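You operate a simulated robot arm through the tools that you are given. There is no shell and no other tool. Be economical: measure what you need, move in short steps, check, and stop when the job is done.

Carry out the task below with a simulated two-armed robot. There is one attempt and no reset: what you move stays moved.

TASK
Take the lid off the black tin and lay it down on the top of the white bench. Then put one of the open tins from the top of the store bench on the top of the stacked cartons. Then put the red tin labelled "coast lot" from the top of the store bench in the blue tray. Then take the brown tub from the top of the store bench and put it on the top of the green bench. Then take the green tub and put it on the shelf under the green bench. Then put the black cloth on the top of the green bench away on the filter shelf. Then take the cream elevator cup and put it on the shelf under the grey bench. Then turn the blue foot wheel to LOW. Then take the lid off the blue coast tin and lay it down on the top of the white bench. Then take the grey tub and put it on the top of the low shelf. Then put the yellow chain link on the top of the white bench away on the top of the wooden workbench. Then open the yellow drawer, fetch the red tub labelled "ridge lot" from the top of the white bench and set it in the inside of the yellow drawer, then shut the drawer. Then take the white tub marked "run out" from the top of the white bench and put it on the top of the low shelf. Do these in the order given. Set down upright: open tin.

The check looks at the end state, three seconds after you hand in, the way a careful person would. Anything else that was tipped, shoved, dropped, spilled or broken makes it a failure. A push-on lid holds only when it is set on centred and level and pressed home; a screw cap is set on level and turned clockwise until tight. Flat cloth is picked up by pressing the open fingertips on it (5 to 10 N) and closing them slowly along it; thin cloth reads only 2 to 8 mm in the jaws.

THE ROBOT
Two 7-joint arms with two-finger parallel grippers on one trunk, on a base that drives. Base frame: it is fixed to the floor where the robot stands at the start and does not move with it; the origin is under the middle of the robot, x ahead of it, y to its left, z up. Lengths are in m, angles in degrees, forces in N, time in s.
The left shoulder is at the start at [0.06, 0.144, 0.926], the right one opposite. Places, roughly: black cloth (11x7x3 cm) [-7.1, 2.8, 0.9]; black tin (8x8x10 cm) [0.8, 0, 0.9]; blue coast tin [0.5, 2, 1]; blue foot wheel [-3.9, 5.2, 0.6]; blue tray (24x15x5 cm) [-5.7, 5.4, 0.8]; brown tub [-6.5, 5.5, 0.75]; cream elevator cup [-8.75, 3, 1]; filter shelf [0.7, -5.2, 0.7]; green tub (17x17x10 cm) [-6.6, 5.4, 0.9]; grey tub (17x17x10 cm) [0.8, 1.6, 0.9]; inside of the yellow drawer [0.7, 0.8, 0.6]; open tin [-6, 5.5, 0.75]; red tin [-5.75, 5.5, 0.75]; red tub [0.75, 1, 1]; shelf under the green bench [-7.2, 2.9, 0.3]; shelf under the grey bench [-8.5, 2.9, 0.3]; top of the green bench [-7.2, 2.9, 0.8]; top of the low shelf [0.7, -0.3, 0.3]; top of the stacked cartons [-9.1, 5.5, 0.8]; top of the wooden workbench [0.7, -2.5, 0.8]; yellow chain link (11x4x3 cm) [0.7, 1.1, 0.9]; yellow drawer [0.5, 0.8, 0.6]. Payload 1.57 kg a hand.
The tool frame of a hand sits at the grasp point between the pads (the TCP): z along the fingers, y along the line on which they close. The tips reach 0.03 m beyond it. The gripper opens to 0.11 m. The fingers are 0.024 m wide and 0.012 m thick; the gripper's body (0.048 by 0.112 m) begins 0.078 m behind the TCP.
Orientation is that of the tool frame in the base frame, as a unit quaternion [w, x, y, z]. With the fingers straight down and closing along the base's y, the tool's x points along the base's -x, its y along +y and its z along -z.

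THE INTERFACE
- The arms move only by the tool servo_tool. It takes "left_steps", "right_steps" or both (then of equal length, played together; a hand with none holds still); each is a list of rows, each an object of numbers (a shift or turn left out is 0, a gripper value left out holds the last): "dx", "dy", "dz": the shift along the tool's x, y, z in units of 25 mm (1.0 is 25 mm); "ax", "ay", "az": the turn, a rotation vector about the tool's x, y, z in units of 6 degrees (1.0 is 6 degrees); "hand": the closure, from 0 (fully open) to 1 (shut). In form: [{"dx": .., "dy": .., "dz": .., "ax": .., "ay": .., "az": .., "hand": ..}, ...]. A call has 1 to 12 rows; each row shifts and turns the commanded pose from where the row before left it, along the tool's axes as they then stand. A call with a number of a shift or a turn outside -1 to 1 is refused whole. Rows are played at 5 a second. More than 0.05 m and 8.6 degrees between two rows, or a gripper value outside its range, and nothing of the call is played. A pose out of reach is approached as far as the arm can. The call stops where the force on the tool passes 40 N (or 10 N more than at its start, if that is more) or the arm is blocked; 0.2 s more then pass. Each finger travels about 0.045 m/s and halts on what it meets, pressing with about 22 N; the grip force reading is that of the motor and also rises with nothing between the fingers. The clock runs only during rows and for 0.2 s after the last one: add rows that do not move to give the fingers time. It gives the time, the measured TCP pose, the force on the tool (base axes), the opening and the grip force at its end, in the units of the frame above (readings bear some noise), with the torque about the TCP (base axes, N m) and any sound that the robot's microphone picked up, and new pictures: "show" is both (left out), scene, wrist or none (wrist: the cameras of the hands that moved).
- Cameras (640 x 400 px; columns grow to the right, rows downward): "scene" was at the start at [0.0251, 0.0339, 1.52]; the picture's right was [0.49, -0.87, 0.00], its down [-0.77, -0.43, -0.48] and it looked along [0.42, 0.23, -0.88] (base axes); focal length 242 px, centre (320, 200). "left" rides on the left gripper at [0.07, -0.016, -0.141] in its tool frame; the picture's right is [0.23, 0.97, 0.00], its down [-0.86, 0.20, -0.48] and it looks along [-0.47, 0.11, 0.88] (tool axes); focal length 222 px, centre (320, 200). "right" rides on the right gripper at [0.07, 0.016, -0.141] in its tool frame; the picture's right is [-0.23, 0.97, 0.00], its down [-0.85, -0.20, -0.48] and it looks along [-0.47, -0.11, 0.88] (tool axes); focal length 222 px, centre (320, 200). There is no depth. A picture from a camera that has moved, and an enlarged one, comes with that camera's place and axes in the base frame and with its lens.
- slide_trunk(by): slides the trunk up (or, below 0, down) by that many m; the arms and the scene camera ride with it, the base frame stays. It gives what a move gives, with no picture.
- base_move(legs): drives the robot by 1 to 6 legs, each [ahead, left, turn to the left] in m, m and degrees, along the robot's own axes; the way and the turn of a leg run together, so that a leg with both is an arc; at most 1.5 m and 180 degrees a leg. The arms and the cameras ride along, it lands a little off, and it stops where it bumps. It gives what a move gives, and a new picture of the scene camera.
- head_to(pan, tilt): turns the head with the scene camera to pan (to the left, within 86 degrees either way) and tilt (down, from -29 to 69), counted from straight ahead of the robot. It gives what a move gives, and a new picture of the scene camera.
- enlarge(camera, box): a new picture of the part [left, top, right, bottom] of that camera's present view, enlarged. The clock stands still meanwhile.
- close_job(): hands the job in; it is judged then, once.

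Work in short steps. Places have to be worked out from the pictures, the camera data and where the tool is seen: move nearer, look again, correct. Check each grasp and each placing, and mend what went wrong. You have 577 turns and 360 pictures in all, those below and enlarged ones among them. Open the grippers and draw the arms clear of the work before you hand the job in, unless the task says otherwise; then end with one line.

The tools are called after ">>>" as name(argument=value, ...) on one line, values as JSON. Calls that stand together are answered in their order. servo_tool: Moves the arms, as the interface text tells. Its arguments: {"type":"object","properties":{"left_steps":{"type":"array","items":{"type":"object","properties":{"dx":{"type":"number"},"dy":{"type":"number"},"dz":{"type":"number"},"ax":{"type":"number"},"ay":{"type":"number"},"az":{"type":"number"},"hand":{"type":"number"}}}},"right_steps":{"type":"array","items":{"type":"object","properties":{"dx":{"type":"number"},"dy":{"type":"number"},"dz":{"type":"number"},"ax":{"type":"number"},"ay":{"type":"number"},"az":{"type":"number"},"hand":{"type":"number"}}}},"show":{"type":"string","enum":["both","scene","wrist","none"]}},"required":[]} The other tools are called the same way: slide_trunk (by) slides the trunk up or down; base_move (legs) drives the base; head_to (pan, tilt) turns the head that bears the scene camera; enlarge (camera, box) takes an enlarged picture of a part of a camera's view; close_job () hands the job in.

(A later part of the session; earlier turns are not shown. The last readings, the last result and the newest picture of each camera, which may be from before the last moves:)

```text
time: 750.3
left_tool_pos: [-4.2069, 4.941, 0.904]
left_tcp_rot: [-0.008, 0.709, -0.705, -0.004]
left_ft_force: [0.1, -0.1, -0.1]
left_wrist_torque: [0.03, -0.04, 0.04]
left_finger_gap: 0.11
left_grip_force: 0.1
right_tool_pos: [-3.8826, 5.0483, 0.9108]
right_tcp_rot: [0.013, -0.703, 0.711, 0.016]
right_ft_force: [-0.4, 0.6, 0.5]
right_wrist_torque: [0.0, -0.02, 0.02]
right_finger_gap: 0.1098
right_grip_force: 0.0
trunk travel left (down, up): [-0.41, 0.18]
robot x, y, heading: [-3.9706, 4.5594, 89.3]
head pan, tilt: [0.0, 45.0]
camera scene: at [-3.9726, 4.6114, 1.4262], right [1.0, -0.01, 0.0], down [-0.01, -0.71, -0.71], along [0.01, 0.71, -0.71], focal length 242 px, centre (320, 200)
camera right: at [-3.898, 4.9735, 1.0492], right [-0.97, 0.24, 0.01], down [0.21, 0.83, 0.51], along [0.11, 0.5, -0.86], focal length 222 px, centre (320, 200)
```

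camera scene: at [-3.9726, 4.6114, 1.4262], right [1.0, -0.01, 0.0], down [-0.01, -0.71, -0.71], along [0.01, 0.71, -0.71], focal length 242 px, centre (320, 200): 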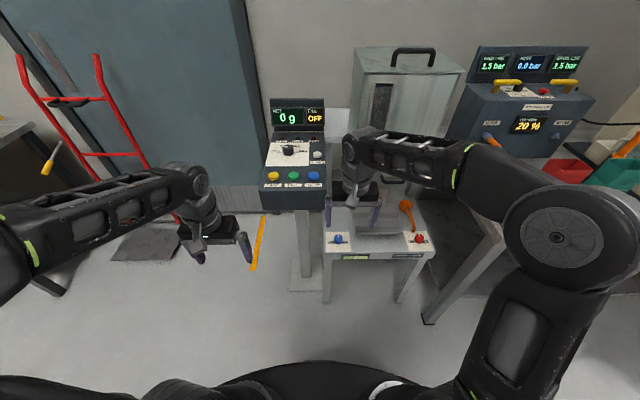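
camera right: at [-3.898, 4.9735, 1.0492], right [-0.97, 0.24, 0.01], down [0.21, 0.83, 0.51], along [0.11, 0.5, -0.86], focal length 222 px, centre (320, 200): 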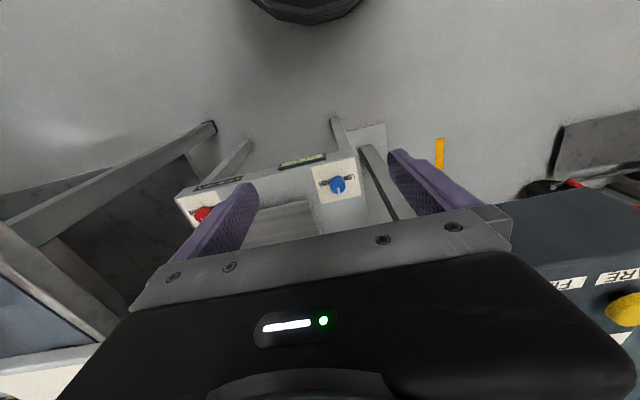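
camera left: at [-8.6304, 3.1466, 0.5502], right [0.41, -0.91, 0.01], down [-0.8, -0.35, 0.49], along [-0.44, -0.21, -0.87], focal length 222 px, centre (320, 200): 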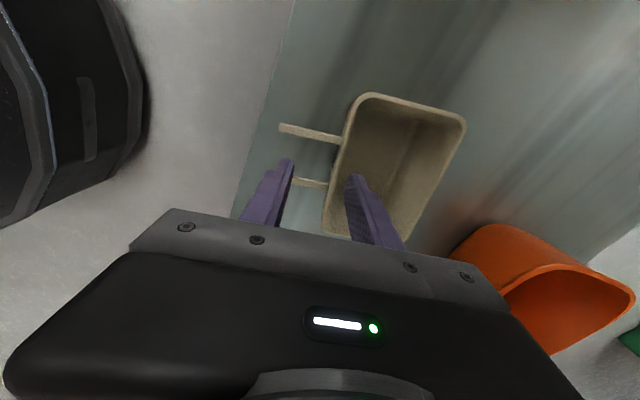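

Knob at (−3.891, 5.187, ~0.63). The control panel is close on the left, so I go low first, then rotate the gripper 90° clockwise before advancing.

>>> servo_tool(right_steps=[{"dz": 1}, {"dz": 1}, {"dz": 1}, {"dz": 1}, {"dz": 1}, {"dz": 1}, {"dz": 1}, {"dz": 0.8}, {"hand": 0.4}, {}], show="none")

>>> servo_tool(right_steps=[{"az": 1}, {"az": 1}, {"az": 1}, {"az": 1}, {"az": 1}, {"az": 1}, {"az": 1}, {"az": 1}, {"az": 1}, {"az": 1}, {"az": 1}, {"az": 1}], show="both")

```text
time: 752.5
left_tool_pos: [-4.2072, 4.9416, 0.9045]
left_tcp_rot: [-0.007, 0.708, -0.706, -0.003]
left_ft_force: [0.6, 0.2, 0.5]
left_wrist_torque: [-0.05, 0.0, 0.0]
left_finger_gap: 0.11
left_grip_force: 0.1
right_tool_pos: [-3.8842, 5.0551, 0.7155]
right_tcp_rot: [0.013, -0.703, 0.711, 0.017]
right_ft_force: [-0.6, 0.8, -1.3]
right_wrist_torque: [0.01, 0.02, 0.0]
right_finger_gap: 0.066
right_grip_force: 0.0
trunk travel left (down, up): [-0.41, 0.18]
robot x, y, heading: [-3.9727, 4.5582, 89.1]
head pan, tilt: [0.0, 45.0]
```

```text
time: 755.1
left_tool_pos: [-4.2065, 4.9414, 0.9045]
left_tcp_rot: [-0.008, 0.709, -0.705, -0.003]
left_ft_force: [0.1, 1.2, 0.2]
left_wrist_torque: [-0.03, 0.01, 0.03]
left_finger_gap: 0.1098
left_grip_force: 0.1
right_tool_pos: [-3.881, 5.0538, 0.7156]
right_tcp_rot: [0.001, -0.148, 0.989, 0.021]
right_ft_force: [-0.3, 0.3, -0.4]
right_wrist_torque: [0.05, -0.05, 0.03]
right_finger_gap: 0.0659
right_grip_force: 0.0
trunk travel left (down, up): [-0.41, 0.18]
robot x, y, heading: [-3.9745, 4.5599, 89.6]
head pan, tilt: [0.0, 45.0]
camera scene: at [-3.9727, 4.6115, 1.4261], right [1.0, -0.01, 0.0], down [-0.01, -0.71, -0.71], along [0.01, 0.71, -0.71], focal length 242 px, centre (320, 200)
camera right: at [-3.9523, 5.0441, 0.8561], right [-0.07, 1.0, 0.04], down [0.88, 0.04, 0.48], along [0.47, 0.07, -0.88], focal length 222 px, centre (320, 200)
```

scene: 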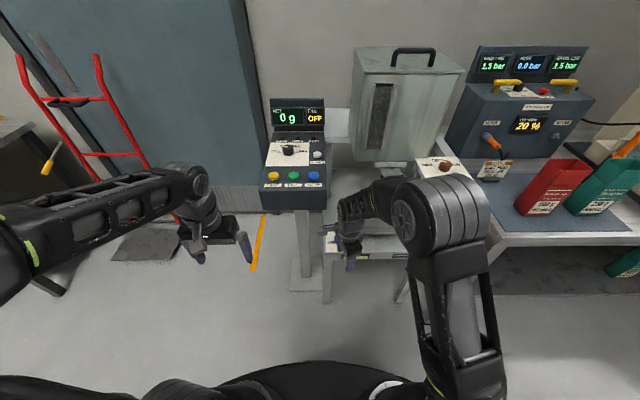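
right: 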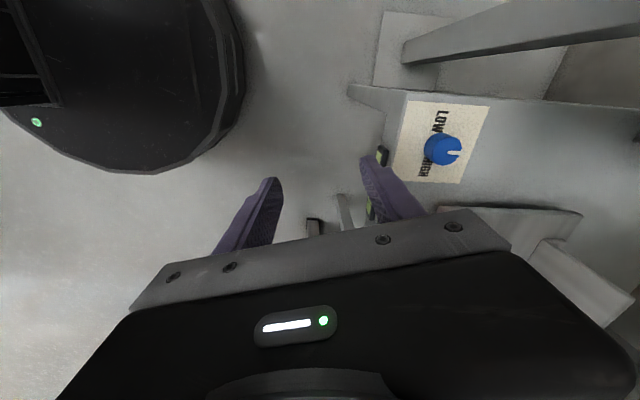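

I finish the 90° turn and advance above the knob.

>>> servo_tool(right_steps=[{"az": 1}, {"az": 1}, {"az": 1}, {"dy": 1}, {"dy": 1}, {"dy": 1}, {"dy": 1}, {"dy": 1, "dx": 0.3}, {"dy": 0.24, "dx": 0.3}, {}], show="both")

```text
time: 756.5
left_tool_pos: [-4.2061, 4.9407, 0.9043]
left_tcp_rot: [-0.008, 0.709, -0.706, -0.004]
left_ft_force: [0.7, 0.4, 0.2]
left_wrist_torque: [-0.03, 0.0, 0.04]
left_finger_gap: 0.1101
left_grip_force: 0.1
right_tool_pos: [-3.8819, 5.1167, 0.717]
right_tcp_rot: [-0.001, -0.003, 1.0, 0.015]
right_ft_force: [2.6, -10.5, 2.9]
right_wrist_torque: [1.74, 0.68, 0.82]
right_finger_gap: 0.0661
right_grip_force: 0.0
trunk travel left (down, up): [-0.41, 0.18]
robot x, y, heading: [-3.9748, 4.5571, 89.0]
head pan, tilt: [0.0, 45.0]
stopped in row 6 (right hand): the force on the tool passed its limit (the readings are from after the stop); the commanded pose is now the measured one
camera scene: at [-3.9725, 4.6108, 1.4263], right [1.0, -0.01, 0.0], down [-0.01, -0.71, -0.71], along [0.01, 0.71, -0.71], focal length 242 px, centre (320, 200)
camera right: at [-3.9515, 5.129, 0.8588], right [0.22, 0.97, 0.03], down [0.86, -0.21, 0.47], along [0.47, -0.08, -0.88], focal length 222 px, centre (320, 200)
```

scene: 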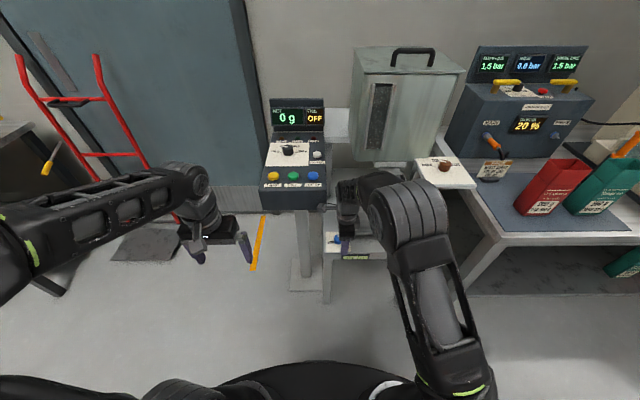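
right: 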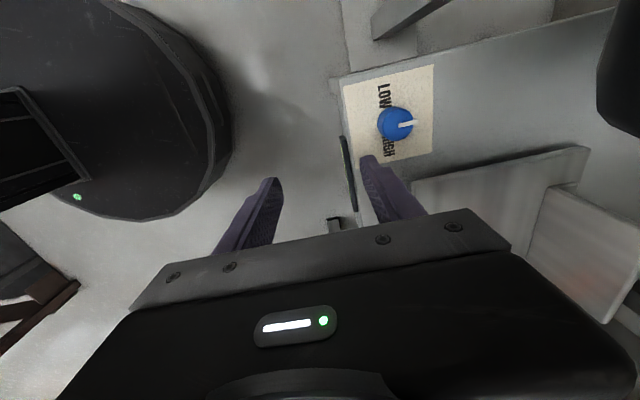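

My wrist bracket touched the control panel. I back out, turn the gripper to the normal orientation, and approach the knob low from the front, fingers on either side.

>>> servo_tool(right_steps=[{"dy": -1}, {"dy": -1}, {"dy": -1}, {"az": -1}, {"az": -1}, {"az": -1}, {"az": -1}, {"az": -1}, {"az": -1}, {"az": -1}, {"az": -1}, {"az": -1}], show="none")

>>> servo_tool(right_steps=[{"az": -1}, {"az": -1}, {"az": -1}, {"az": -1}, {"az": -1}, {"az": -1}, {"dz": 1}, {"dz": 1}, {"dz": 0.6}, {}], show="both")

```text
time: 759.1
left_tool_pos: [-4.207, 4.9405, 0.9046]
left_tcp_rot: [-0.007, 0.709, -0.705, -0.003]
left_ft_force: [-0.8, -0.2, -0.4]
left_wrist_torque: [0.03, -0.03, 0.04]
left_finger_gap: 0.11
left_grip_force: 0.0
right_tool_pos: [-3.8802, 5.0426, 0.714]
right_tcp_rot: [0.006, -0.456, 0.89, 0.013]
right_ft_force: [-0.1, -0.2, -0.2]
right_wrist_torque: [-0.02, -0.04, -0.02]
right_finger_gap: 0.066
right_grip_force: 0.0
trunk travel left (down, up): [-0.41, 0.18]
robot x, y, heading: [-3.9693, 4.5555, 89.3]
head pan, tilt: [0.0, 45.0]
```

```text
time: 761.3
left_tool_pos: [-4.2065, 4.9418, 0.9035]
left_tcp_rot: [-0.008, 0.709, -0.705, -0.003]
left_ft_force: [-0.2, -0.3, 0.3]
left_wrist_torque: [0.01, 0.04, 0.0]
left_finger_gap: 0.11
left_grip_force: 0.1
right_tool_pos: [-3.8818, 5.0464, 0.6507]
right_tcp_rot: [-0.01, 0.709, -0.705, -0.012]
right_ft_force: [0.3, 0.2, -0.1]
right_wrist_torque: [0.0, 0.01, 0.04]
right_finger_gap: 0.0658
right_grip_force: 0.1
trunk travel left (down, up): [-0.41, 0.18]
robot x, y, heading: [-3.9706, 4.5565, 89.3]
head pan, tilt: [0.0, 45.0]
camera scene: at [-3.9726, 4.6115, 1.4261], right [1.0, -0.01, 0.0], down [-0.01, -0.71, -0.71], along [0.01, 0.71, -0.71], focal length 242 px, centre (320, 200)
camera right: at [-3.897, 4.9735, 0.7888], right [-0.97, 0.22, 0.01], down [0.2, 0.84, 0.5], along [0.11, 0.49, -0.86], focal length 222 px, centre (320, 200)
```

scene: 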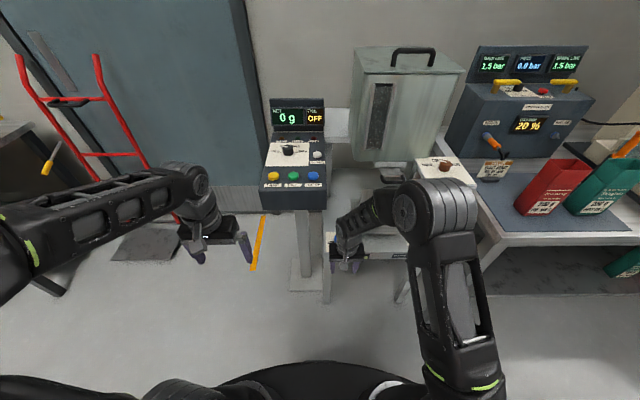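
right: 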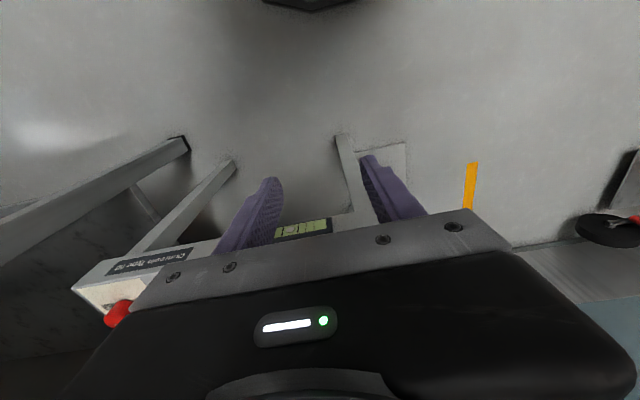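

Table top ≈0.60, tips at 0.62: OK. I lower 8 mm and advance around the knob.

>>> servo_tool(right_steps=[{"dz": 0.3, "dy": 0.45}, {"dx": -0.8}, {"dx": -0.8}, {"dx": -0.8}, {"dx": -0.8}, {"dx": -0.8}, {"dx": -0.8}, {}], show="both")

```text
time: 763.1
left_tool_pos: [-4.2073, 4.9405, 0.9046]
left_tcp_rot: [-0.008, 0.709, -0.705, -0.003]
left_ft_force: [-0.4, -0.2, 0.2]
left_wrist_torque: [-0.02, -0.04, -0.02]
left_finger_gap: 0.1099
left_grip_force: 0.1
right_tool_pos: [-3.8944, 5.1636, 0.6436]
right_tcp_rot: [-0.011, 0.708, -0.706, -0.011]
right_ft_force: [0.9, -0.1, -0.5]
right_wrist_torque: [0.02, 0.02, -0.03]
right_finger_gap: 0.066
right_grip_force: 0.1
trunk travel left (down, up): [-0.41, 0.18]
robot x, y, heading: [-3.9742, 4.5564, 89.3]
head pan, tilt: [0.0, 45.0]
camera scene: at [-3.9726, 4.6115, 1.4261], right [1.0, -0.01, 0.0], down [-0.01, -0.71, -0.71], along [0.01, 0.71, -0.71], focal length 242 px, centre (320, 200)
camera right: at [-3.9095, 5.0901, 0.7822], right [-0.97, 0.22, 0.01], down [0.2, 0.84, 0.5], along [0.11, 0.49, -0.86], focal length 222 px, centre (320, 200)
```

scene: 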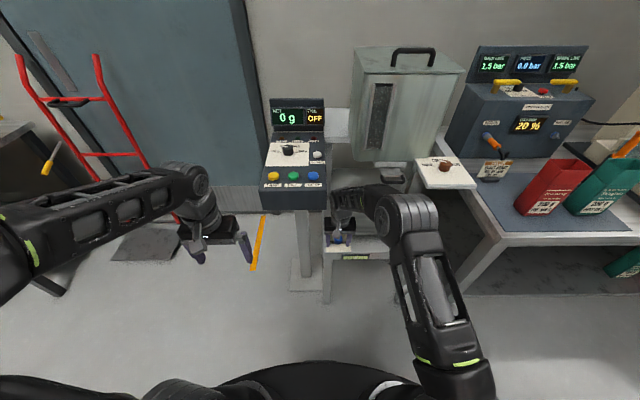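
right: 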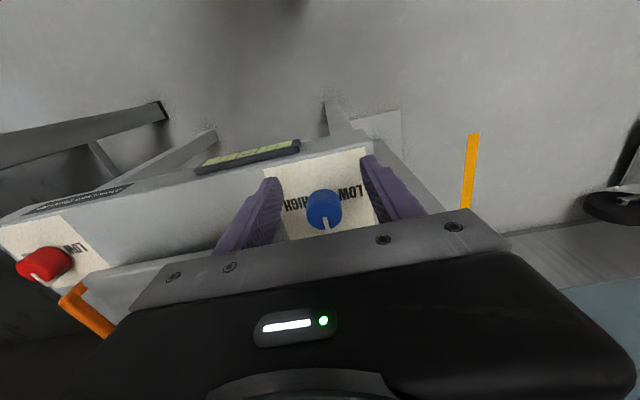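

Knob is centred between the fingers, 2 cm ahead. I advance and close on it.

>>> servo_tool(right_steps=[{"dx": -0.76}, {}, {"hand": 0.8}, {}, {}, {"hand": 1.0}, {}, {}], show="wrist")

```text
time: 764.9
left_tool_pos: [-4.2063, 4.9415, 0.9042]
left_tcp_rot: [-0.008, 0.709, -0.705, -0.004]
left_ft_force: [-0.6, 0.2, -0.3]
left_wrist_torque: [0.01, 0.01, -0.02]
left_finger_gap: 0.1101
left_grip_force: 0.1
right_tool_pos: [-3.8949, 5.1833, 0.645]
right_tcp_rot: [-0.011, 0.708, -0.707, -0.012]
right_ft_force: [0.1, -0.5, -0.1]
right_wrist_torque: [-0.04, 0.02, -0.04]
right_finger_gap: 0.0
right_grip_force: 21.4
trunk travel left (down, up): [-0.41, 0.18]
robot x, y, heading: [-3.9693, 4.556, 89.3]
head pan, tilt: [0.0, 45.0]
camera right: at [-3.9101, 5.1099, 0.784], right [-0.97, 0.22, 0.01], down [0.2, 0.84, 0.5], along [0.11, 0.49, -0.86], focal length 222 px, centre (320, 200)
```

right: 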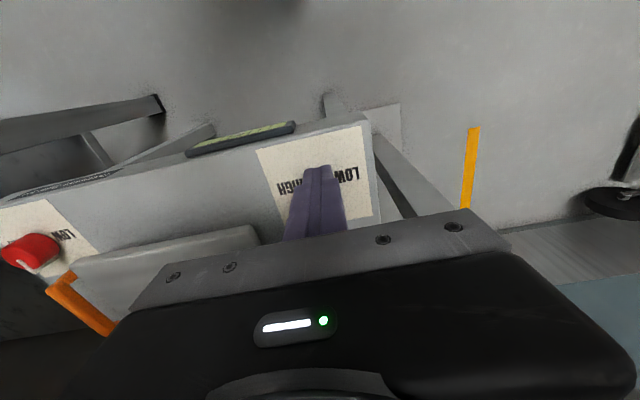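

The fingers closed above the knob. I reopen, lower in small steps until the tips touch the plate, and try again.

>>> servo_tool(right_steps=[{"hand": 0.45}, {}, {}, {"dz": 0.25}, {"dz": 0.25}, {"dz": 0.25}, {"dz": 0.2}, {}], show="wrist")

```text
time: 766.7
left_tool_pos: [-4.2062, 4.9413, 0.904]
left_tcp_rot: [-0.008, 0.709, -0.705, -0.003]
left_ft_force: [-0.6, -1.1, -0.5]
left_wrist_torque: [-0.01, 0.02, -0.06]
left_finger_gap: 0.1098
left_grip_force: 0.1
right_tool_pos: [-3.8941, 5.1849, 0.6232]
right_tcp_rot: [-0.011, 0.709, -0.705, -0.011]
right_ft_force: [-0.4, 0.0, 0.2]
right_wrist_torque: [0.01, -0.02, 0.02]
right_finger_gap: 0.0603
right_grip_force: 0.1
trunk travel left (down, up): [-0.41, 0.18]
robot x, y, heading: [-3.9694, 4.5538, 89.4]
head pan, tilt: [0.0, 45.0]
camera right: at [-3.9102, 5.1111, 0.7624], right [-0.97, 0.22, 0.01], down [0.2, 0.84, 0.5], along [0.11, 0.49, -0.86], focal length 222 px, centre (320, 200)
```

right: 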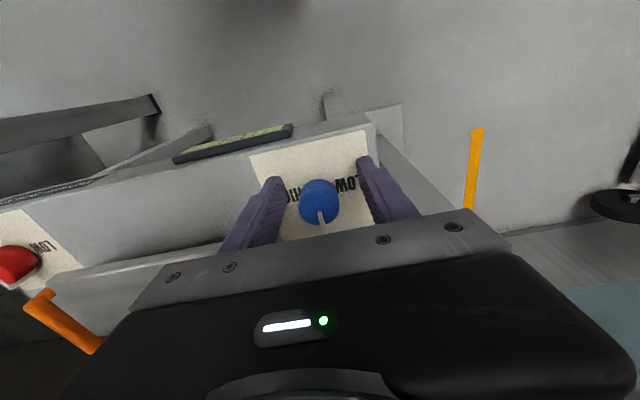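

Better fix: knob top z≈0.595 at y≈5.205. I go 2 cm further forward and down until contact.

>>> servo_tool(right_steps=[{"dx": -0.6, "dy": -0.15}, {"dz": 0.2}, {"dz": 0.2}, {"dz": 0.2}, {"dz": 0.2}, {"dz": 0.2}, {}], show="wrist")

```text
time: 768.1
left_tool_pos: [-4.2071, 4.9397, 0.9051]
left_tcp_rot: [-0.009, 0.708, -0.706, -0.004]
left_ft_force: [0.1, 0.4, -0.1]
left_wrist_torque: [0.04, -0.01, -0.01]
left_finger_gap: 0.11
left_grip_force: 0.2
right_tool_pos: [-3.8912, 5.1996, 0.6056]
right_tcp_rot: [-0.011, 0.708, -0.706, -0.012]
right_ft_force: [0.7, -13.2, 22.7]
right_wrist_torque: [-0.63, -0.77, -0.35]
right_finger_gap: 0.0615
right_grip_force: 0.3
trunk travel left (down, up): [-0.41, 0.18]
robot x, y, heading: [-3.9718, 4.5589, 89.3]
head pan, tilt: [0.0, 45.0]
stopped in row 7 (right hand): the force on the tool passed its limit (the readings are from after the stop); the commanded pose is now the measured one
camera right: at [-3.907, 5.127, 0.7444], right [-0.97, 0.23, 0.01], down [0.2, 0.84, 0.51], along [0.11, 0.49, -0.86], focal length 222 px, centre (320, 200)
```

right: 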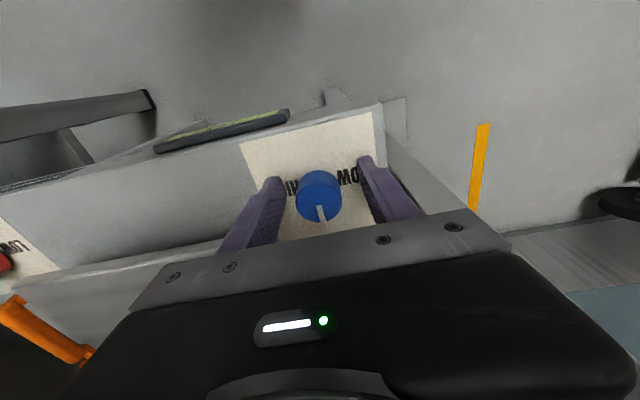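

Tips touch the plate (z≈0.576). I raise 3 mm and close on the knob.

>>> servo_tool(right_steps=[{"dz": -0.12}, {"hand": 0.7}, {}, {"hand": 1.0}, {}, {}], show="wrist")

```text
time: 769.5
left_tool_pos: [-4.206, 4.9407, 0.904]
left_tcp_rot: [-0.007, 0.708, -0.706, -0.004]
left_ft_force: [0.5, 0.2, -0.6]
left_wrist_torque: [0.02, 0.02, -0.03]
left_finger_gap: 0.11
left_grip_force: 0.2
right_tool_pos: [-3.8876, 5.2033, 0.6062]
right_tcp_rot: [-0.012, 0.708, -0.706, -0.012]
right_ft_force: [16.8, 5.0, 8.6]
right_wrist_torque: [0.09, -0.31, -0.24]
right_finger_gap: 0.0355
right_grip_force: 38.4
trunk travel left (down, up): [-0.41, 0.18]
robot x, y, heading: [-3.9704, 4.5584, 89.4]
head pan, tilt: [0.0, 45.0]
camera right: at [-3.9039, 5.1293, 0.7442], right [-0.97, 0.23, 0.01], down [0.2, 0.84, 0.51], along [0.11, 0.5, -0.86], focal length 222 px, centre (320, 200)
```

right: 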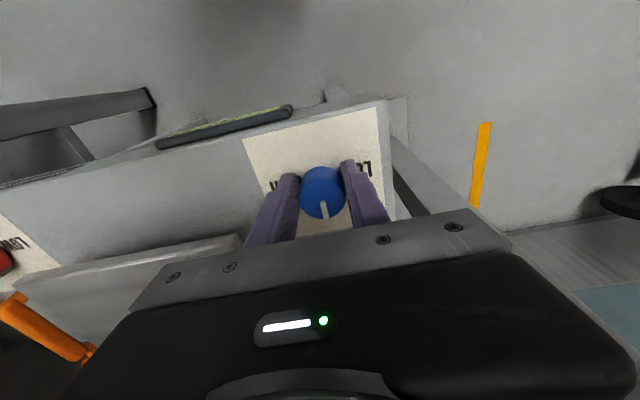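

Gripped. I relieve the side load slightly and turn counter-clockwise in 6° steps.

>>> servo_tool(right_steps=[{"dy": -0.12}, {}, {"az": -1}, {"az": -1}, {"az": -1}, {"az": -1}, {"az": -1}, {}], show="wrist")

```text
time: 771.3
left_tool_pos: [-4.2045, 4.9417, 0.9041]
left_tcp_rot: [-0.008, 0.708, -0.706, -0.003]
left_ft_force: [-0.2, 0.3, -0.2]
left_wrist_torque: [0.01, 0.01, -0.01]
left_finger_gap: 0.1099
left_grip_force: 0.1
right_tool_pos: [-3.8852, 5.206, 0.606]
right_tcp_rot: [-0.016, 0.867, -0.498, -0.009]
right_ft_force: [21.5, 27.7, 6.2]
right_wrist_torque: [0.44, 0.53, -0.26]
right_finger_gap: 0.0352
right_grip_force: 42.9
trunk travel left (down, up): [-0.41, 0.18]
robot x, y, heading: [-3.9766, 4.5564, 89.3]
head pan, tilt: [0.0, 45.0]
camera right: at [-3.8644, 5.1332, 0.7443], right [-0.96, -0.29, -0.01], down [-0.26, 0.82, 0.51], along [-0.14, 0.49, -0.86], focal length 222 px, centre (320, 200)
```

right: 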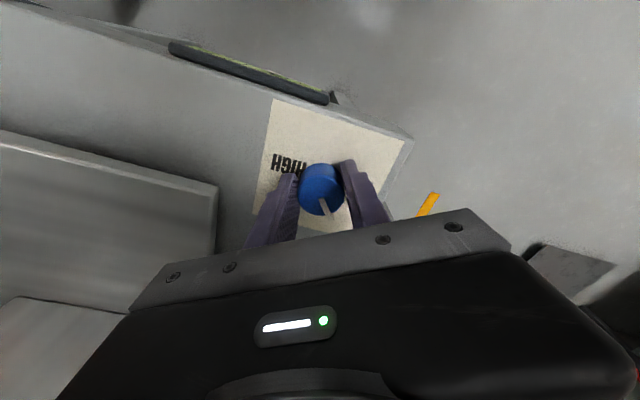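

It turns with the gripper. I re-centre a little and continue.

>>> servo_tool(right_steps=[{"dy": -0.15, "dx": -0.05}, {"az": -1}, {"az": -1}, {"az": -1}, {"dy": -0.08}, {"az": -1}, {"az": -1}, {}], show="wrist")

```text
time: 773.1
left_tool_pos: [-4.2074, 4.9418, 0.9035]
left_tcp_rot: [-0.007, 0.709, -0.705, -0.002]
left_ft_force: [-0.2, 0.2, -0.4]
left_wrist_torque: [0.03, 0.0, 0.0]
left_finger_gap: 0.1103
left_grip_force: 0.1
right_tool_pos: [-3.8853, 5.2092, 0.6061]
right_tcp_rot: [-0.017, 0.967, -0.256, -0.006]
right_ft_force: [3.1, 21.5, 15.5]
right_wrist_torque: [-0.57, 1.16, -0.01]
right_finger_gap: 0.0355
right_grip_force: 42.0
trunk travel left (down, up): [-0.41, 0.18]
robot x, y, heading: [-3.9717, 4.5598, 89.6]
head pan, tilt: [0.0, 45.0]
camera right: at [-3.8313, 5.1553, 0.7451], right [-0.68, -0.73, -0.02], down [-0.64, 0.58, 0.5], along [-0.35, 0.36, -0.86], focal length 222 px, centre (320, 200)
```

right: 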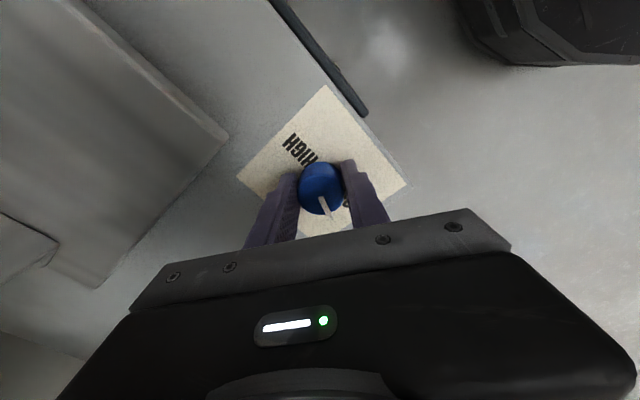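

About 60° done. Continue.

>>> servo_tool(right_steps=[{"dy": -0.1, "dx": -0.05}, {"az": -1}, {"az": -1}, {"az": -1}, {"az": -1}, {"az": -1}, {}], show="wrist")

```text
time: 774.7
left_tool_pos: [-4.2075, 4.9418, 0.9048]
left_tcp_rot: [-0.008, 0.709, -0.705, -0.003]
left_ft_force: [0.4, 0.6, 0.1]
left_wrist_torque: [0.04, 0.04, 0.01]
left_finger_gap: 0.1099
left_grip_force: 0.2
right_tool_pos: [-3.8849, 5.2093, 0.6056]
right_tcp_rot: [-0.019, 1.0, 0.003, -0.001]
right_ft_force: [-3.4, 18.4, 18.2]
right_wrist_torque: [-0.55, 0.49, -0.05]
right_finger_gap: 0.0352
right_grip_force: 42.4
trunk travel left (down, up): [-0.41, 0.18]
robot x, y, heading: [-3.9705, 4.5605, 89.7]
head pan, tilt: [0.0, 45.0]
camera right: at [-3.8138, 5.19, 0.7465], right [-0.22, -0.97, -0.03], down [-0.86, 0.18, 0.49], along [-0.47, 0.14, -0.87], focal length 222 px, centre (320, 200)
```

right: 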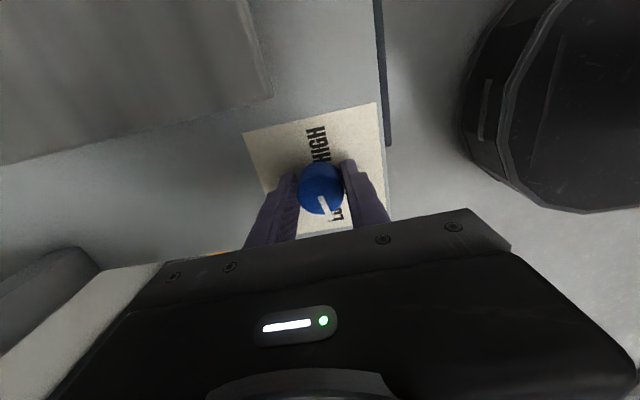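

The pointer now points toward LOW. I release, rise and look.

>>> servo_tool(right_steps=[{"hand": 0.5}, {}, {}, {"dz": -0.6}, {"dz": -0.6}, {"dz": -0.3}, {}], show="wrist")

>>> enlarge(camera="right", box=[240, 90, 400, 250])

```text
time: 776.3
left_tool_pos: [-4.207, 4.9408, 0.904]
left_tcp_rot: [-0.007, 0.708, -0.706, -0.004]
left_ft_force: [-1.1, 0.3, -0.1]
left_wrist_torque: [-0.01, 0.0, 0.01]
left_finger_gap: 0.1101
left_grip_force: 0.1
right_tool_pos: [-3.8835, 5.2079, 0.6429]
right_tcp_rot: [-0.015, 1.0, 0.003, -0.002]
right_ft_force: [0.2, 0.2, -0.7]
right_wrist_torque: [-0.01, -0.03, 0.01]
right_finger_gap: 0.055
right_grip_force: 0.1
trunk travel left (down, up): [-0.41, 0.18]
robot x, y, heading: [-3.9717, 4.558, 89.3]
head pan, tilt: [0.0, 45.0]
camera right: at [-3.8134, 5.1883, 0.7832], right [-0.22, -0.97, -0.03], down [-0.86, 0.18, 0.49], along [-0.47, 0.13, -0.87], focal length 222 px, centre (320, 200)
```

right: 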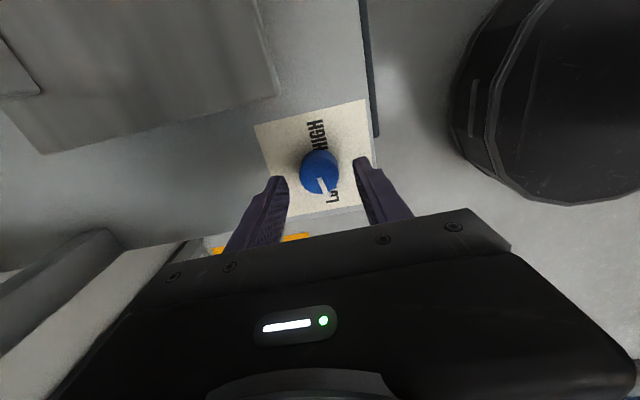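

```text
2.50 times, centred on (320, 170) of right
camera zoom: at [-3.8134, 5.1883, 0.7832], right [-0.22, -0.97, -0.03], down [-0.86, 0.18, 0.49], along [-0.47, 0.13, -0.87], focal length 555 px, centre (320, 275)
```

zoom: 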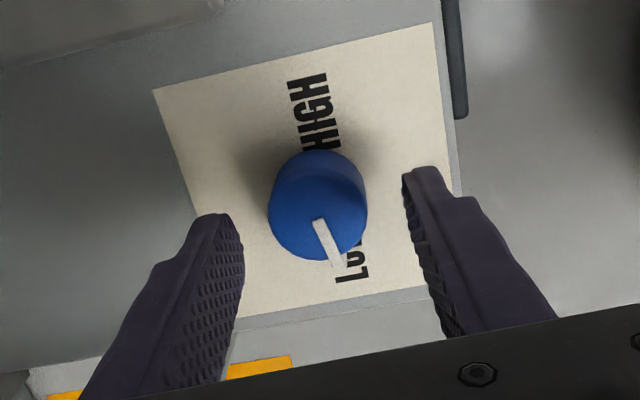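

The pointer sits on LOW. I withdraw low toward the robot, then rise and restore the hand orientation.

>>> servo_tool(right_steps=[{"dy": 1}, {"dy": 1}, {"dy": 1}, {"dy": 1}, {"dy": 1}, {"dy": 1}, {"dz": -1}, {"dz": -1}, {"dz": -1}, {"dz": -1}, {"dz": -1}, {"dz": -1}], show="none")

>>> servo_tool(right_steps=[{"az": 1}, {"az": 1}, {"az": 1}, {"az": 1}, {"az": 1}, {"az": 1}, {"az": 1}, {"az": 1}, {"az": 1}, {"az": 1}, {"az": 1}, {"az": 1}], show="none")

>>> servo_tool(right_steps=[{"az": 1}, {"az": 1}, {"az": 1}, {"dz": -1}, {"dz": -1}, {"dz": -1}, {"dy": -1, "hand": 0}, {"dy": -1}, {"dy": -1}, {"dy": -1}], show="scene")

>>> enlarge(camera="scene", box=[300, 210, 400, 280])

```text
time: 778.9
left_tool_pos: [-4.2066, 4.9402, 0.904]
left_tcp_rot: [-0.008, 0.708, -0.706, -0.003]
left_ft_force: [-0.7, -0.1, -0.3]
left_wrist_torque: [-0.01, -0.01, 0.0]
left_finger_gap: 0.11
left_grip_force: 0.1
right_tool_pos: [-3.8835, 5.0518, 0.7877]
right_tcp_rot: [-0.016, 1.0, 0.002, 0.0]
right_ft_force: [0.8, -0.3, 0.2]
right_wrist_torque: [0.01, -0.03, 0.04]
right_finger_gap: 0.0551
right_grip_force: 0.0
trunk travel left (down, up): [-0.41, 0.18]
robot x, y, heading: [-3.9725, 4.5543, 89.3]
head pan, tilt: [0.0, 45.0]
```

```text
time: 781.5
left_tool_pos: [-4.2068, 4.9397, 0.904]
left_tcp_rot: [-0.008, 0.708, -0.706, -0.003]
left_ft_force: [0.3, 0.1, 0.5]
left_wrist_torque: [0.01, -0.01, -0.01]
left_finger_gap: 0.1101
left_grip_force: 0.1
right_tool_pos: [-3.8824, 5.0525, 0.788]
right_tcp_rot: [-0.012, 0.809, -0.587, -0.009]
right_ft_force: [0.6, -0.3, -0.4]
right_wrist_torque: [0.0, -0.02, 0.0]
right_finger_gap: 0.0549
right_grip_force: 0.1
trunk travel left (down, up): [-0.41, 0.18]
robot x, y, heading: [-3.9731, 4.557, 89.4]
head pan, tilt: [0.0, 45.0]
```

```text
time: 783.7
left_tool_pos: [-4.206, 4.9415, 0.9051]
left_tcp_rot: [-0.008, 0.708, -0.706, -0.003]
left_ft_force: [-0.2, 0.0, -0.4]
left_wrist_torque: [0.02, -0.03, 0.01]
left_finger_gap: 0.11
left_grip_force: 0.0
right_tool_pos: [-3.7816, 5.049, 0.8623]
right_tcp_rot: [-0.01, 0.708, -0.706, -0.012]
right_ft_force: [0.1, 0.4, 0.0]
right_wrist_torque: [0.02, 0.01, 0.0]
right_finger_gap: 0.1098
right_grip_force: 0.0
trunk travel left (down, up): [-0.41, 0.18]
robot x, y, heading: [-3.974, 4.5559, 89.2]
head pan, tilt: [0.0, 45.0]
camera scene: at [-3.9722, 4.6112, 1.4261], right [1.0, -0.01, 0.0], down [-0.01, -0.71, -0.71], along [0.01, 0.71, -0.71], focal length 242 px, centre (320, 200)
```

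scene: 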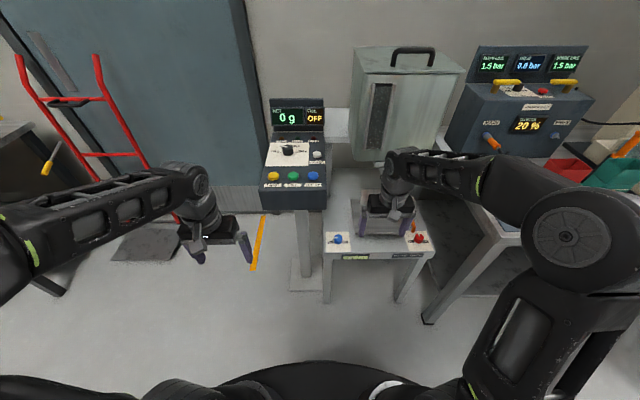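

```text
5.71 times, centred on (350, 245) of scene
camera zoom: at [-3.9722, 4.6112, 1.4261], right [1.0, -0.01, 0.0], down [-0.01, -0.71, -0.71], along [0.01, 0.71, -0.71], focal length 1384 px, centre (149, -57)
```

zoom: 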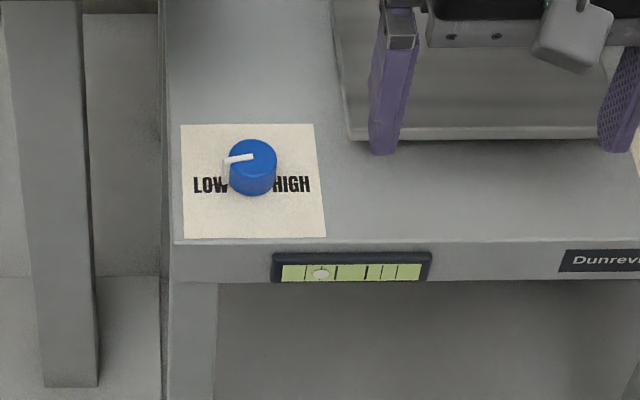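

The wheel is on LOW (level bubble shifted too). Next the blue coast tin: I raise the trunk and drive east then to the white bench's north end.

>>> slide_trunk(by=0.17)

>>> base_move(legs=[[-0.22, 0, 0], [0, 0, -89.5], [1.4, 0, 0], [0.5, 0, 0], [0.9, -1.1, 0], [0.9, -1.1, 0]])

>>> head_to(pan=0, tilt=30)

```text
time: 785.6
left_tool_pos: [-4.2068, 4.9421, 1.0742]
left_tcp_rot: [-0.007, 0.708, -0.706, -0.002]
left_ft_force: [-0.2, 0.2, -0.4]
left_wrist_torque: [0.01, 0.05, -0.01]
left_finger_gap: 0.1101
left_grip_force: 0.2
right_tool_pos: [-3.7817, 5.0491, 1.0325]
right_tcp_rot: [-0.011, 0.708, -0.706, -0.011]
right_ft_force: [0.2, -0.9, -0.8]
right_wrist_torque: [-0.02, 0.02, 0.0]
right_finger_gap: 0.1102
right_grip_force: 0.1
trunk travel left (down, up): [-0.58, 0.01]
robot x, y, heading: [-3.9703, 4.5627, 89.1]
head pan, tilt: [0.0, 45.0]
```

```text
time: 813.3
left_tool_pos: [0.1164, 2.4649, 1.0741]
left_tcp_rot: [0.007, -0.018, 1.0, -0.004]
left_ft_force: [-0.8, 0.5, 0.0]
left_wrist_torque: [0.0, -0.01, 0.03]
left_finger_gap: 0.11
left_grip_force: 0.1
right_tool_pos: [0.2373, 2.0434, 1.0325]
right_tcp_rot: [0.015, -0.017, 1.0, 0.001]
right_ft_force: [0.7, 0.6, 0.4]
right_wrist_torque: [0.0, -0.03, 0.01]
right_finger_gap: 0.1098
right_grip_force: 0.1
trunk travel left (down, up): [-0.58, 0.01]
robot x, y, heading: [-0.2587, 2.2158, 1.1]
head pan, tilt: [0.0, 45.0]
camera scene: at [-0.2104, 2.2214, 1.5961], right [0.02, -1.0, 0.0], down [-0.71, -0.01, -0.71], along [0.71, 0.01, -0.71], focal length 242 px, centre (320, 200)
```

scene: 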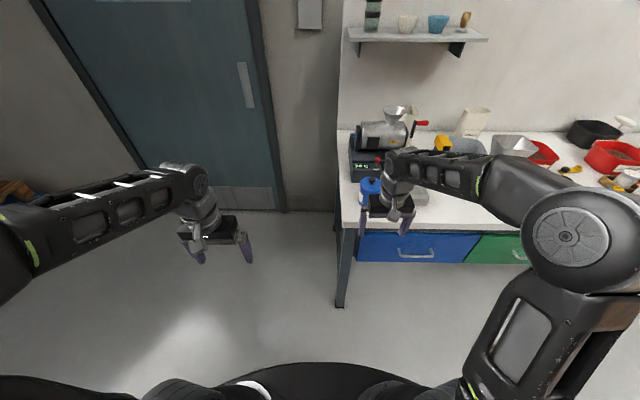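

```text
time: 814.1
left_tool_pos: [0.1157, 2.4651, 1.074]
left_tcp_rot: [0.008, -0.017, 1.0, -0.004]
left_ft_force: [-0.1, 1.0, 0.7]
left_wrist_torque: [0.0, 0.01, -0.02]
left_finger_gap: 0.1101
left_grip_force: 0.1
right_tool_pos: [0.2386, 2.0443, 1.0323]
right_tcp_rot: [0.016, -0.016, 1.0, 0.001]
right_ft_force: [0.4, 0.4, -0.8]
right_wrist_torque: [-0.03, 0.03, -0.01]
right_finger_gap: 0.1099
right_grip_force: 0.0
trunk travel left (down, up): [-0.58, 0.01]
robot x, y, heading: [-0.2595, 2.2192, 0.9]
head pan, tilt: [0.0, 30.0]
camera scene: at [-0.2015, 2.2218, 1.6187], right [0.02, -1.0, 0.0], down [-0.5, -0.01, -0.87], along [0.87, 0.02, -0.5], focal length 242 px, centre (320, 200)
```

scene: 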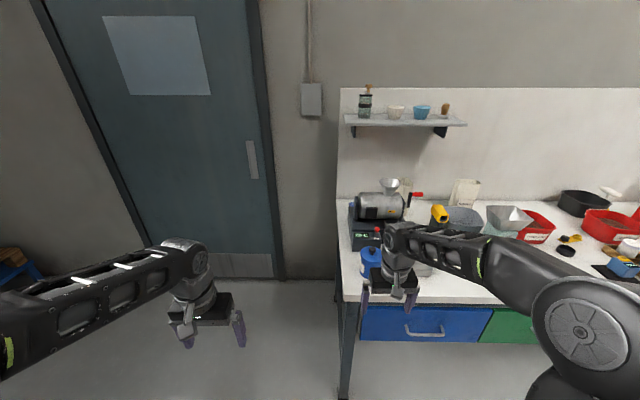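

The blue tin stands at the bench's front-left corner. I shift right and look at it closely.

>>> base_move(legs=[[0, -0.2, -1]])

>>> servo_tool(right_steps=[{"dy": -1}, {"dy": -1}, {"dy": -1}, {"dy": -1}], show="none")

>>> head_to(pan=0, tilt=45)

>>> enlarge(camera="scene", box=[240, 100, 440, 260])

```text
time: 815.7
left_tool_pos: [0.1225, 2.2553, 1.0741]
left_tcp_rot: [0.008, -0.007, 1.0, -0.002]
left_ft_force: [-0.3, -0.3, -0.4]
left_wrist_torque: [0.04, -0.03, 0.0]
left_finger_gap: 0.11
left_grip_force: 0.1
right_tool_pos: [0.2361, 1.8315, 1.0321]
right_tcp_rot: [0.016, -0.007, 1.0, 0.001]
right_ft_force: [0.1, -0.2, -0.9]
right_wrist_torque: [0.03, 0.0, 0.02]
right_finger_gap: 0.1101
right_grip_force: 0.2
trunk travel left (down, up): [-0.58, 0.01]
robot x, y, heading: [-0.2573, 2.0153, -0.3]
head pan, tilt: [0.0, 30.0]
camera scene: at [-0.1998, 2.0171, 1.6188], right [0.0, -1.0, 0.0], down [-0.5, 0.0, -0.87], along [0.87, 0.0, -0.5], focal length 242 px, centre (320, 200)
```

scene: 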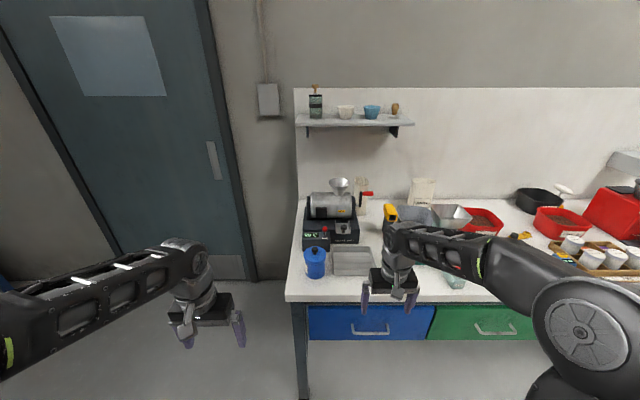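

```text
time: 816.7
left_tool_pos: [0.1214, 2.2557, 1.0737]
left_tcp_rot: [0.008, -0.007, 1.0, -0.003]
left_ft_force: [-0.6, 0.2, 0.7]
left_wrist_torque: [0.0, 0.02, 0.0]
left_finger_gap: 0.1102
left_grip_force: 0.0
right_tool_pos: [0.2342, 1.7299, 1.0333]
right_tcp_rot: [0.016, -0.007, 1.0, 0.001]
right_ft_force: [-1.0, -0.6, -0.1]
right_wrist_torque: [0.01, -0.02, -0.01]
right_finger_gap: 0.1099
right_grip_force: 0.0
trunk travel left (down, up): [-0.58, 0.01]
robot x, y, heading: [-0.2612, 2.0187, -0.2]
head pan, tilt: [0.0, 30.0]
```

```text
time: 817.5
left_tool_pos: [0.1219, 2.2552, 1.0741]
left_tcp_rot: [0.008, -0.007, 1.0, -0.003]
left_ft_force: [-0.3, 0.2, 0.2]
left_wrist_torque: [0.0, -0.01, -0.01]
left_finger_gap: 0.11
left_grip_force: 0.1
right_tool_pos: [0.2342, 1.7306, 1.0333]
right_tcp_rot: [0.016, -0.007, 1.0, 0.001]
right_ft_force: [0.8, 0.3, -0.2]
right_wrist_torque: [0.02, 0.01, 0.0]
right_finger_gap: 0.1098
right_grip_force: 0.0
trunk travel left (down, up): [-0.58, 0.01]
robot x, y, heading: [-0.2559, 2.0124, -0.0]
head pan, tilt: [0.0, 45.0]
camera scene: at [-0.2088, 2.0185, 1.5962], right [0.0, -1.0, 0.0], down [-0.71, 0.0, -0.71], along [0.71, 0.0, -0.71], focal length 242 px, centre (320, 200)
```

scene: 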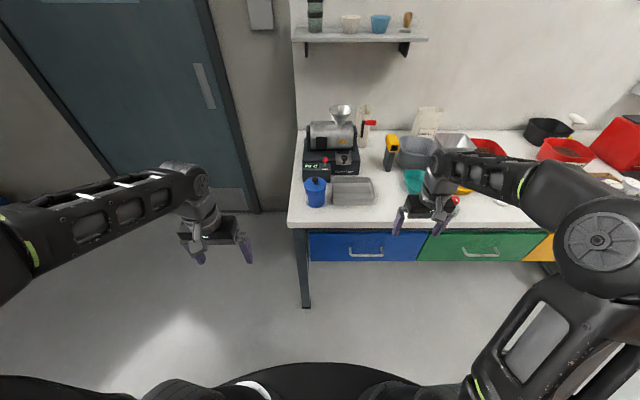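

```text
2.50 times, centred on (340, 180) of scene
camera zoom: at [-0.2088, 2.0185, 1.5962], right [0.0, -1.0, 0.0], down [-0.71, 0.0, -0.71], along [0.71, 0.0, -0.71], focal length 606 px, centre (270, 250)
```

zoom: 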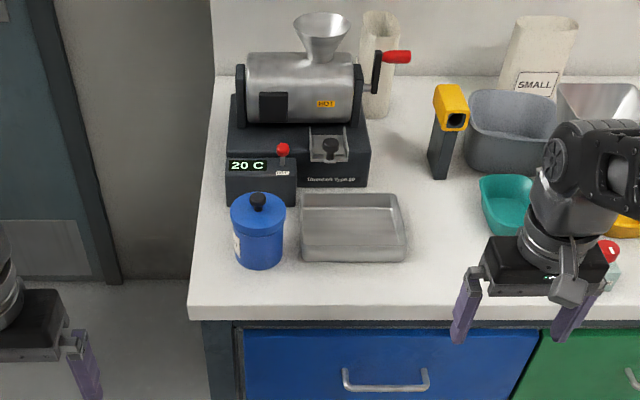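

Tin centre ≈ (0.513, 2.038), a steel tray to its right. I drive 0.17 m ahead and bring the left hand above the lid.

>>> base_move(legs=[[0.17, 0, 0]])

>>> servo_tool(left_steps=[{"dy": -1, "dx": -1}, {"dy": -1, "dx": -1}, {"dy": -1, "dx": -1}, {"dy": -1, "dx": -1}, {"dy": -1, "dx": -1}, {"dy": -1, "dx": -1}, {"dy": -1, "dx": -1}, {"dy": -0.8, "dx": -1}, {"dx": -0.8}, {}], show="both")

```text
time: 818.9
left_tool_pos: [0.2928, 2.2562, 1.0746]
left_tcp_rot: [0.008, -0.007, 1.0, -0.004]
left_ft_force: [0.9, -0.8, 0.2]
left_wrist_torque: [0.0, 0.05, -0.01]
left_finger_gap: 0.11
left_grip_force: 0.0
right_tool_pos: [0.4056, 1.7312, 1.0332]
right_tcp_rot: [0.014, -0.008, 1.0, 0.001]
right_ft_force: [0.2, 0.2, -0.6]
right_wrist_torque: [0.01, 0.04, 0.01]
right_finger_gap: 0.1099
right_grip_force: 0.1
trunk travel left (down, up): [-0.58, 0.01]
robot x, y, heading: [-0.0876, 2.0189, 0.0]
head pan, tilt: [0.0, 45.0]
camera scene: at [-0.0373, 2.0187, 1.5961], right [0.0, -1.0, 0.0], down [-0.71, 0.0, -0.71], along [0.71, 0.0, -0.71], focal length 242 px, centre (320, 200)
```

scene: 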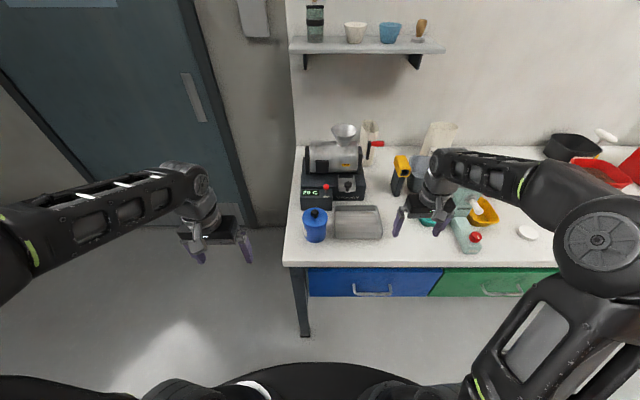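

```text
time: 821.1
left_tool_pos: [0.5136, 2.0655, 1.0802]
left_tcp_rot: [0.007, -0.007, 1.0, -0.004]
left_ft_force: [-0.2, 0.6, -0.5]
left_wrist_torque: [-0.02, -0.01, 0.04]
left_finger_gap: 0.1099
left_grip_force: 0.0
right_tool_pos: [0.4041, 1.7318, 1.0332]
right_tcp_rot: [0.015, -0.008, 1.0, 0.0]
right_ft_force: [0.4, -0.1, -0.4]
right_wrist_torque: [0.01, -0.01, -0.03]
right_finger_gap: 0.1099
right_grip_force: 0.0
trunk travel left (down, up): [-0.58, 0.01]
robot x, y, heading: [-0.0891, 2.015, -0.1]
head pan, tilt: [0.0, 45.0]
camera scene: at [-0.0393, 2.0184, 1.5962], right [0.0, -1.0, 0.0], down [-0.71, 0.0, -0.71], along [0.71, 0.0, -0.71], focal length 242 px, centre (320, 200)
camera left: at [0.4414, 2.0486, 1.2202], right [-0.24, 0.97, -0.01], down [0.84, 0.22, 0.49], along [0.48, 0.11, -0.87], focal length 222 px, centre (320, 200)
```

scene: 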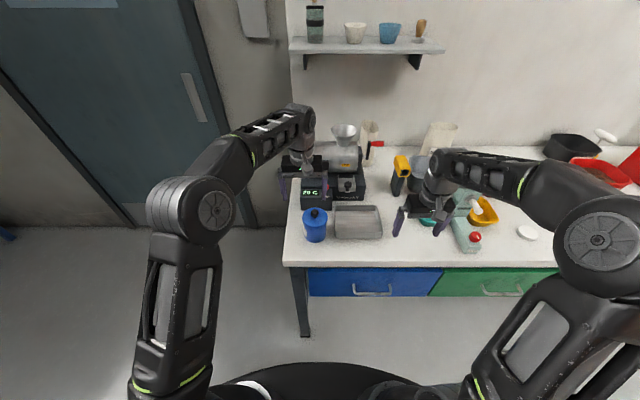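
left: 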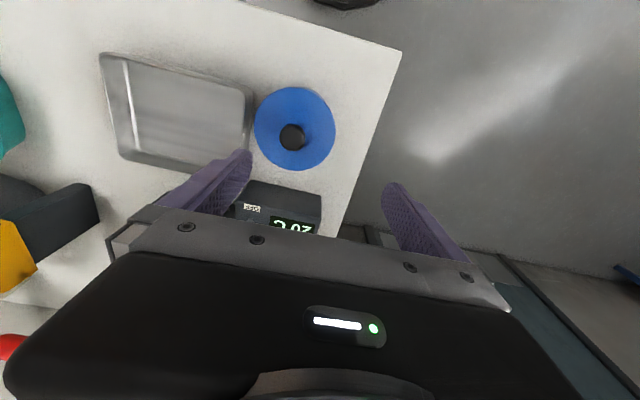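

I align over the lid and lower to just above it.

>>> servo_tool(left_steps=[{"dx": 0.34, "dy": -0.7}, {"dy": -0.72}, {"dz": 1}, {"dz": 0.9}, {}], show="wrist")

```text
time: 822.3
left_tool_pos: [0.5074, 2.03, 1.0301]
left_tcp_rot: [0.007, -0.008, 1.0, -0.004]
left_ft_force: [-0.4, 0.0, -0.4]
left_wrist_torque: [-0.01, 0.0, 0.03]
left_finger_gap: 0.1101
left_grip_force: 0.0
right_tool_pos: [0.4047, 1.7327, 1.0332]
right_tcp_rot: [0.016, -0.008, 1.0, 0.002]
right_ft_force: [-0.7, -0.2, 0.3]
right_wrist_torque: [-0.01, -0.02, 0.02]
right_finger_gap: 0.11
right_grip_force: 0.0
trunk travel left (down, up): [-0.58, 0.01]
robot x, y, heading: [-0.0881, 2.0187, -0.1]
head pan, tilt: [0.0, 45.0]
camera left: at [0.4355, 2.0124, 1.1703], right [-0.24, 0.97, -0.01], down [0.84, 0.22, 0.49], along [0.48, 0.11, -0.87], focal length 222 px, centre (320, 200)
```

left: 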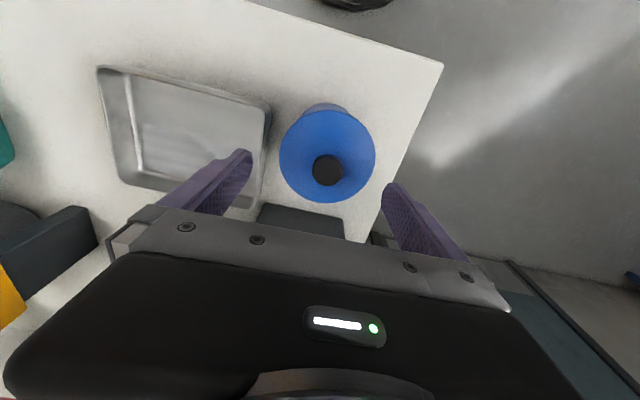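

Centred. I lower, grip the lid rim and lift slightly.

>>> servo_tool(left_steps=[{"dy": 0.15, "dz": 0.6}, {"dz": 0.6}, {"dz": 0.3}, {"dz": 0.25}, {"hand": 0.5}, {}, {}, {}], show="wrist")

```text
time: 824.1
left_tool_pos: [0.508, 2.0321, 0.9871]
left_tcp_rot: [0.008, -0.008, 1.0, -0.003]
left_ft_force: [-0.2, 0.2, -0.6]
left_wrist_torque: [-0.01, 0.0, -0.03]
left_finger_gap: 0.0868
left_grip_force: 22.2
right_tool_pos: [0.4036, 1.7299, 1.0339]
right_tcp_rot: [0.015, -0.008, 1.0, 0.001]
right_ft_force: [0.1, -0.5, -0.1]
right_wrist_torque: [0.02, -0.02, 0.04]
right_finger_gap: 0.1102
right_grip_force: 0.0
trunk travel left (down, up): [-0.58, 0.01]
robot x, y, heading: [-0.0896, 2.0201, -0.1]
head pan, tilt: [0.0, 45.0]
camera left: at [0.4356, 2.0145, 1.1276], right [-0.24, 0.97, -0.01], down [0.84, 0.22, 0.49], along [0.48, 0.11, -0.87], focal length 222 px, centre (320, 200)
```

left: 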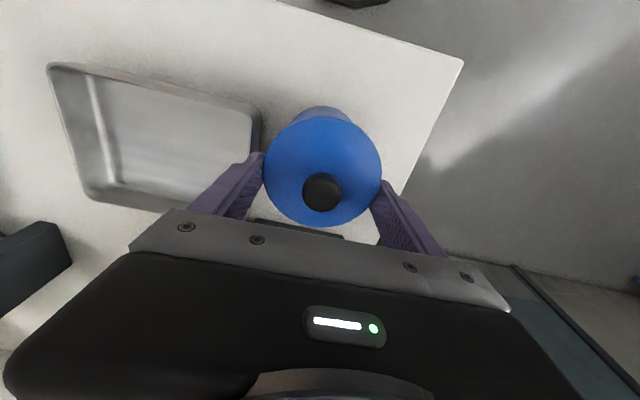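

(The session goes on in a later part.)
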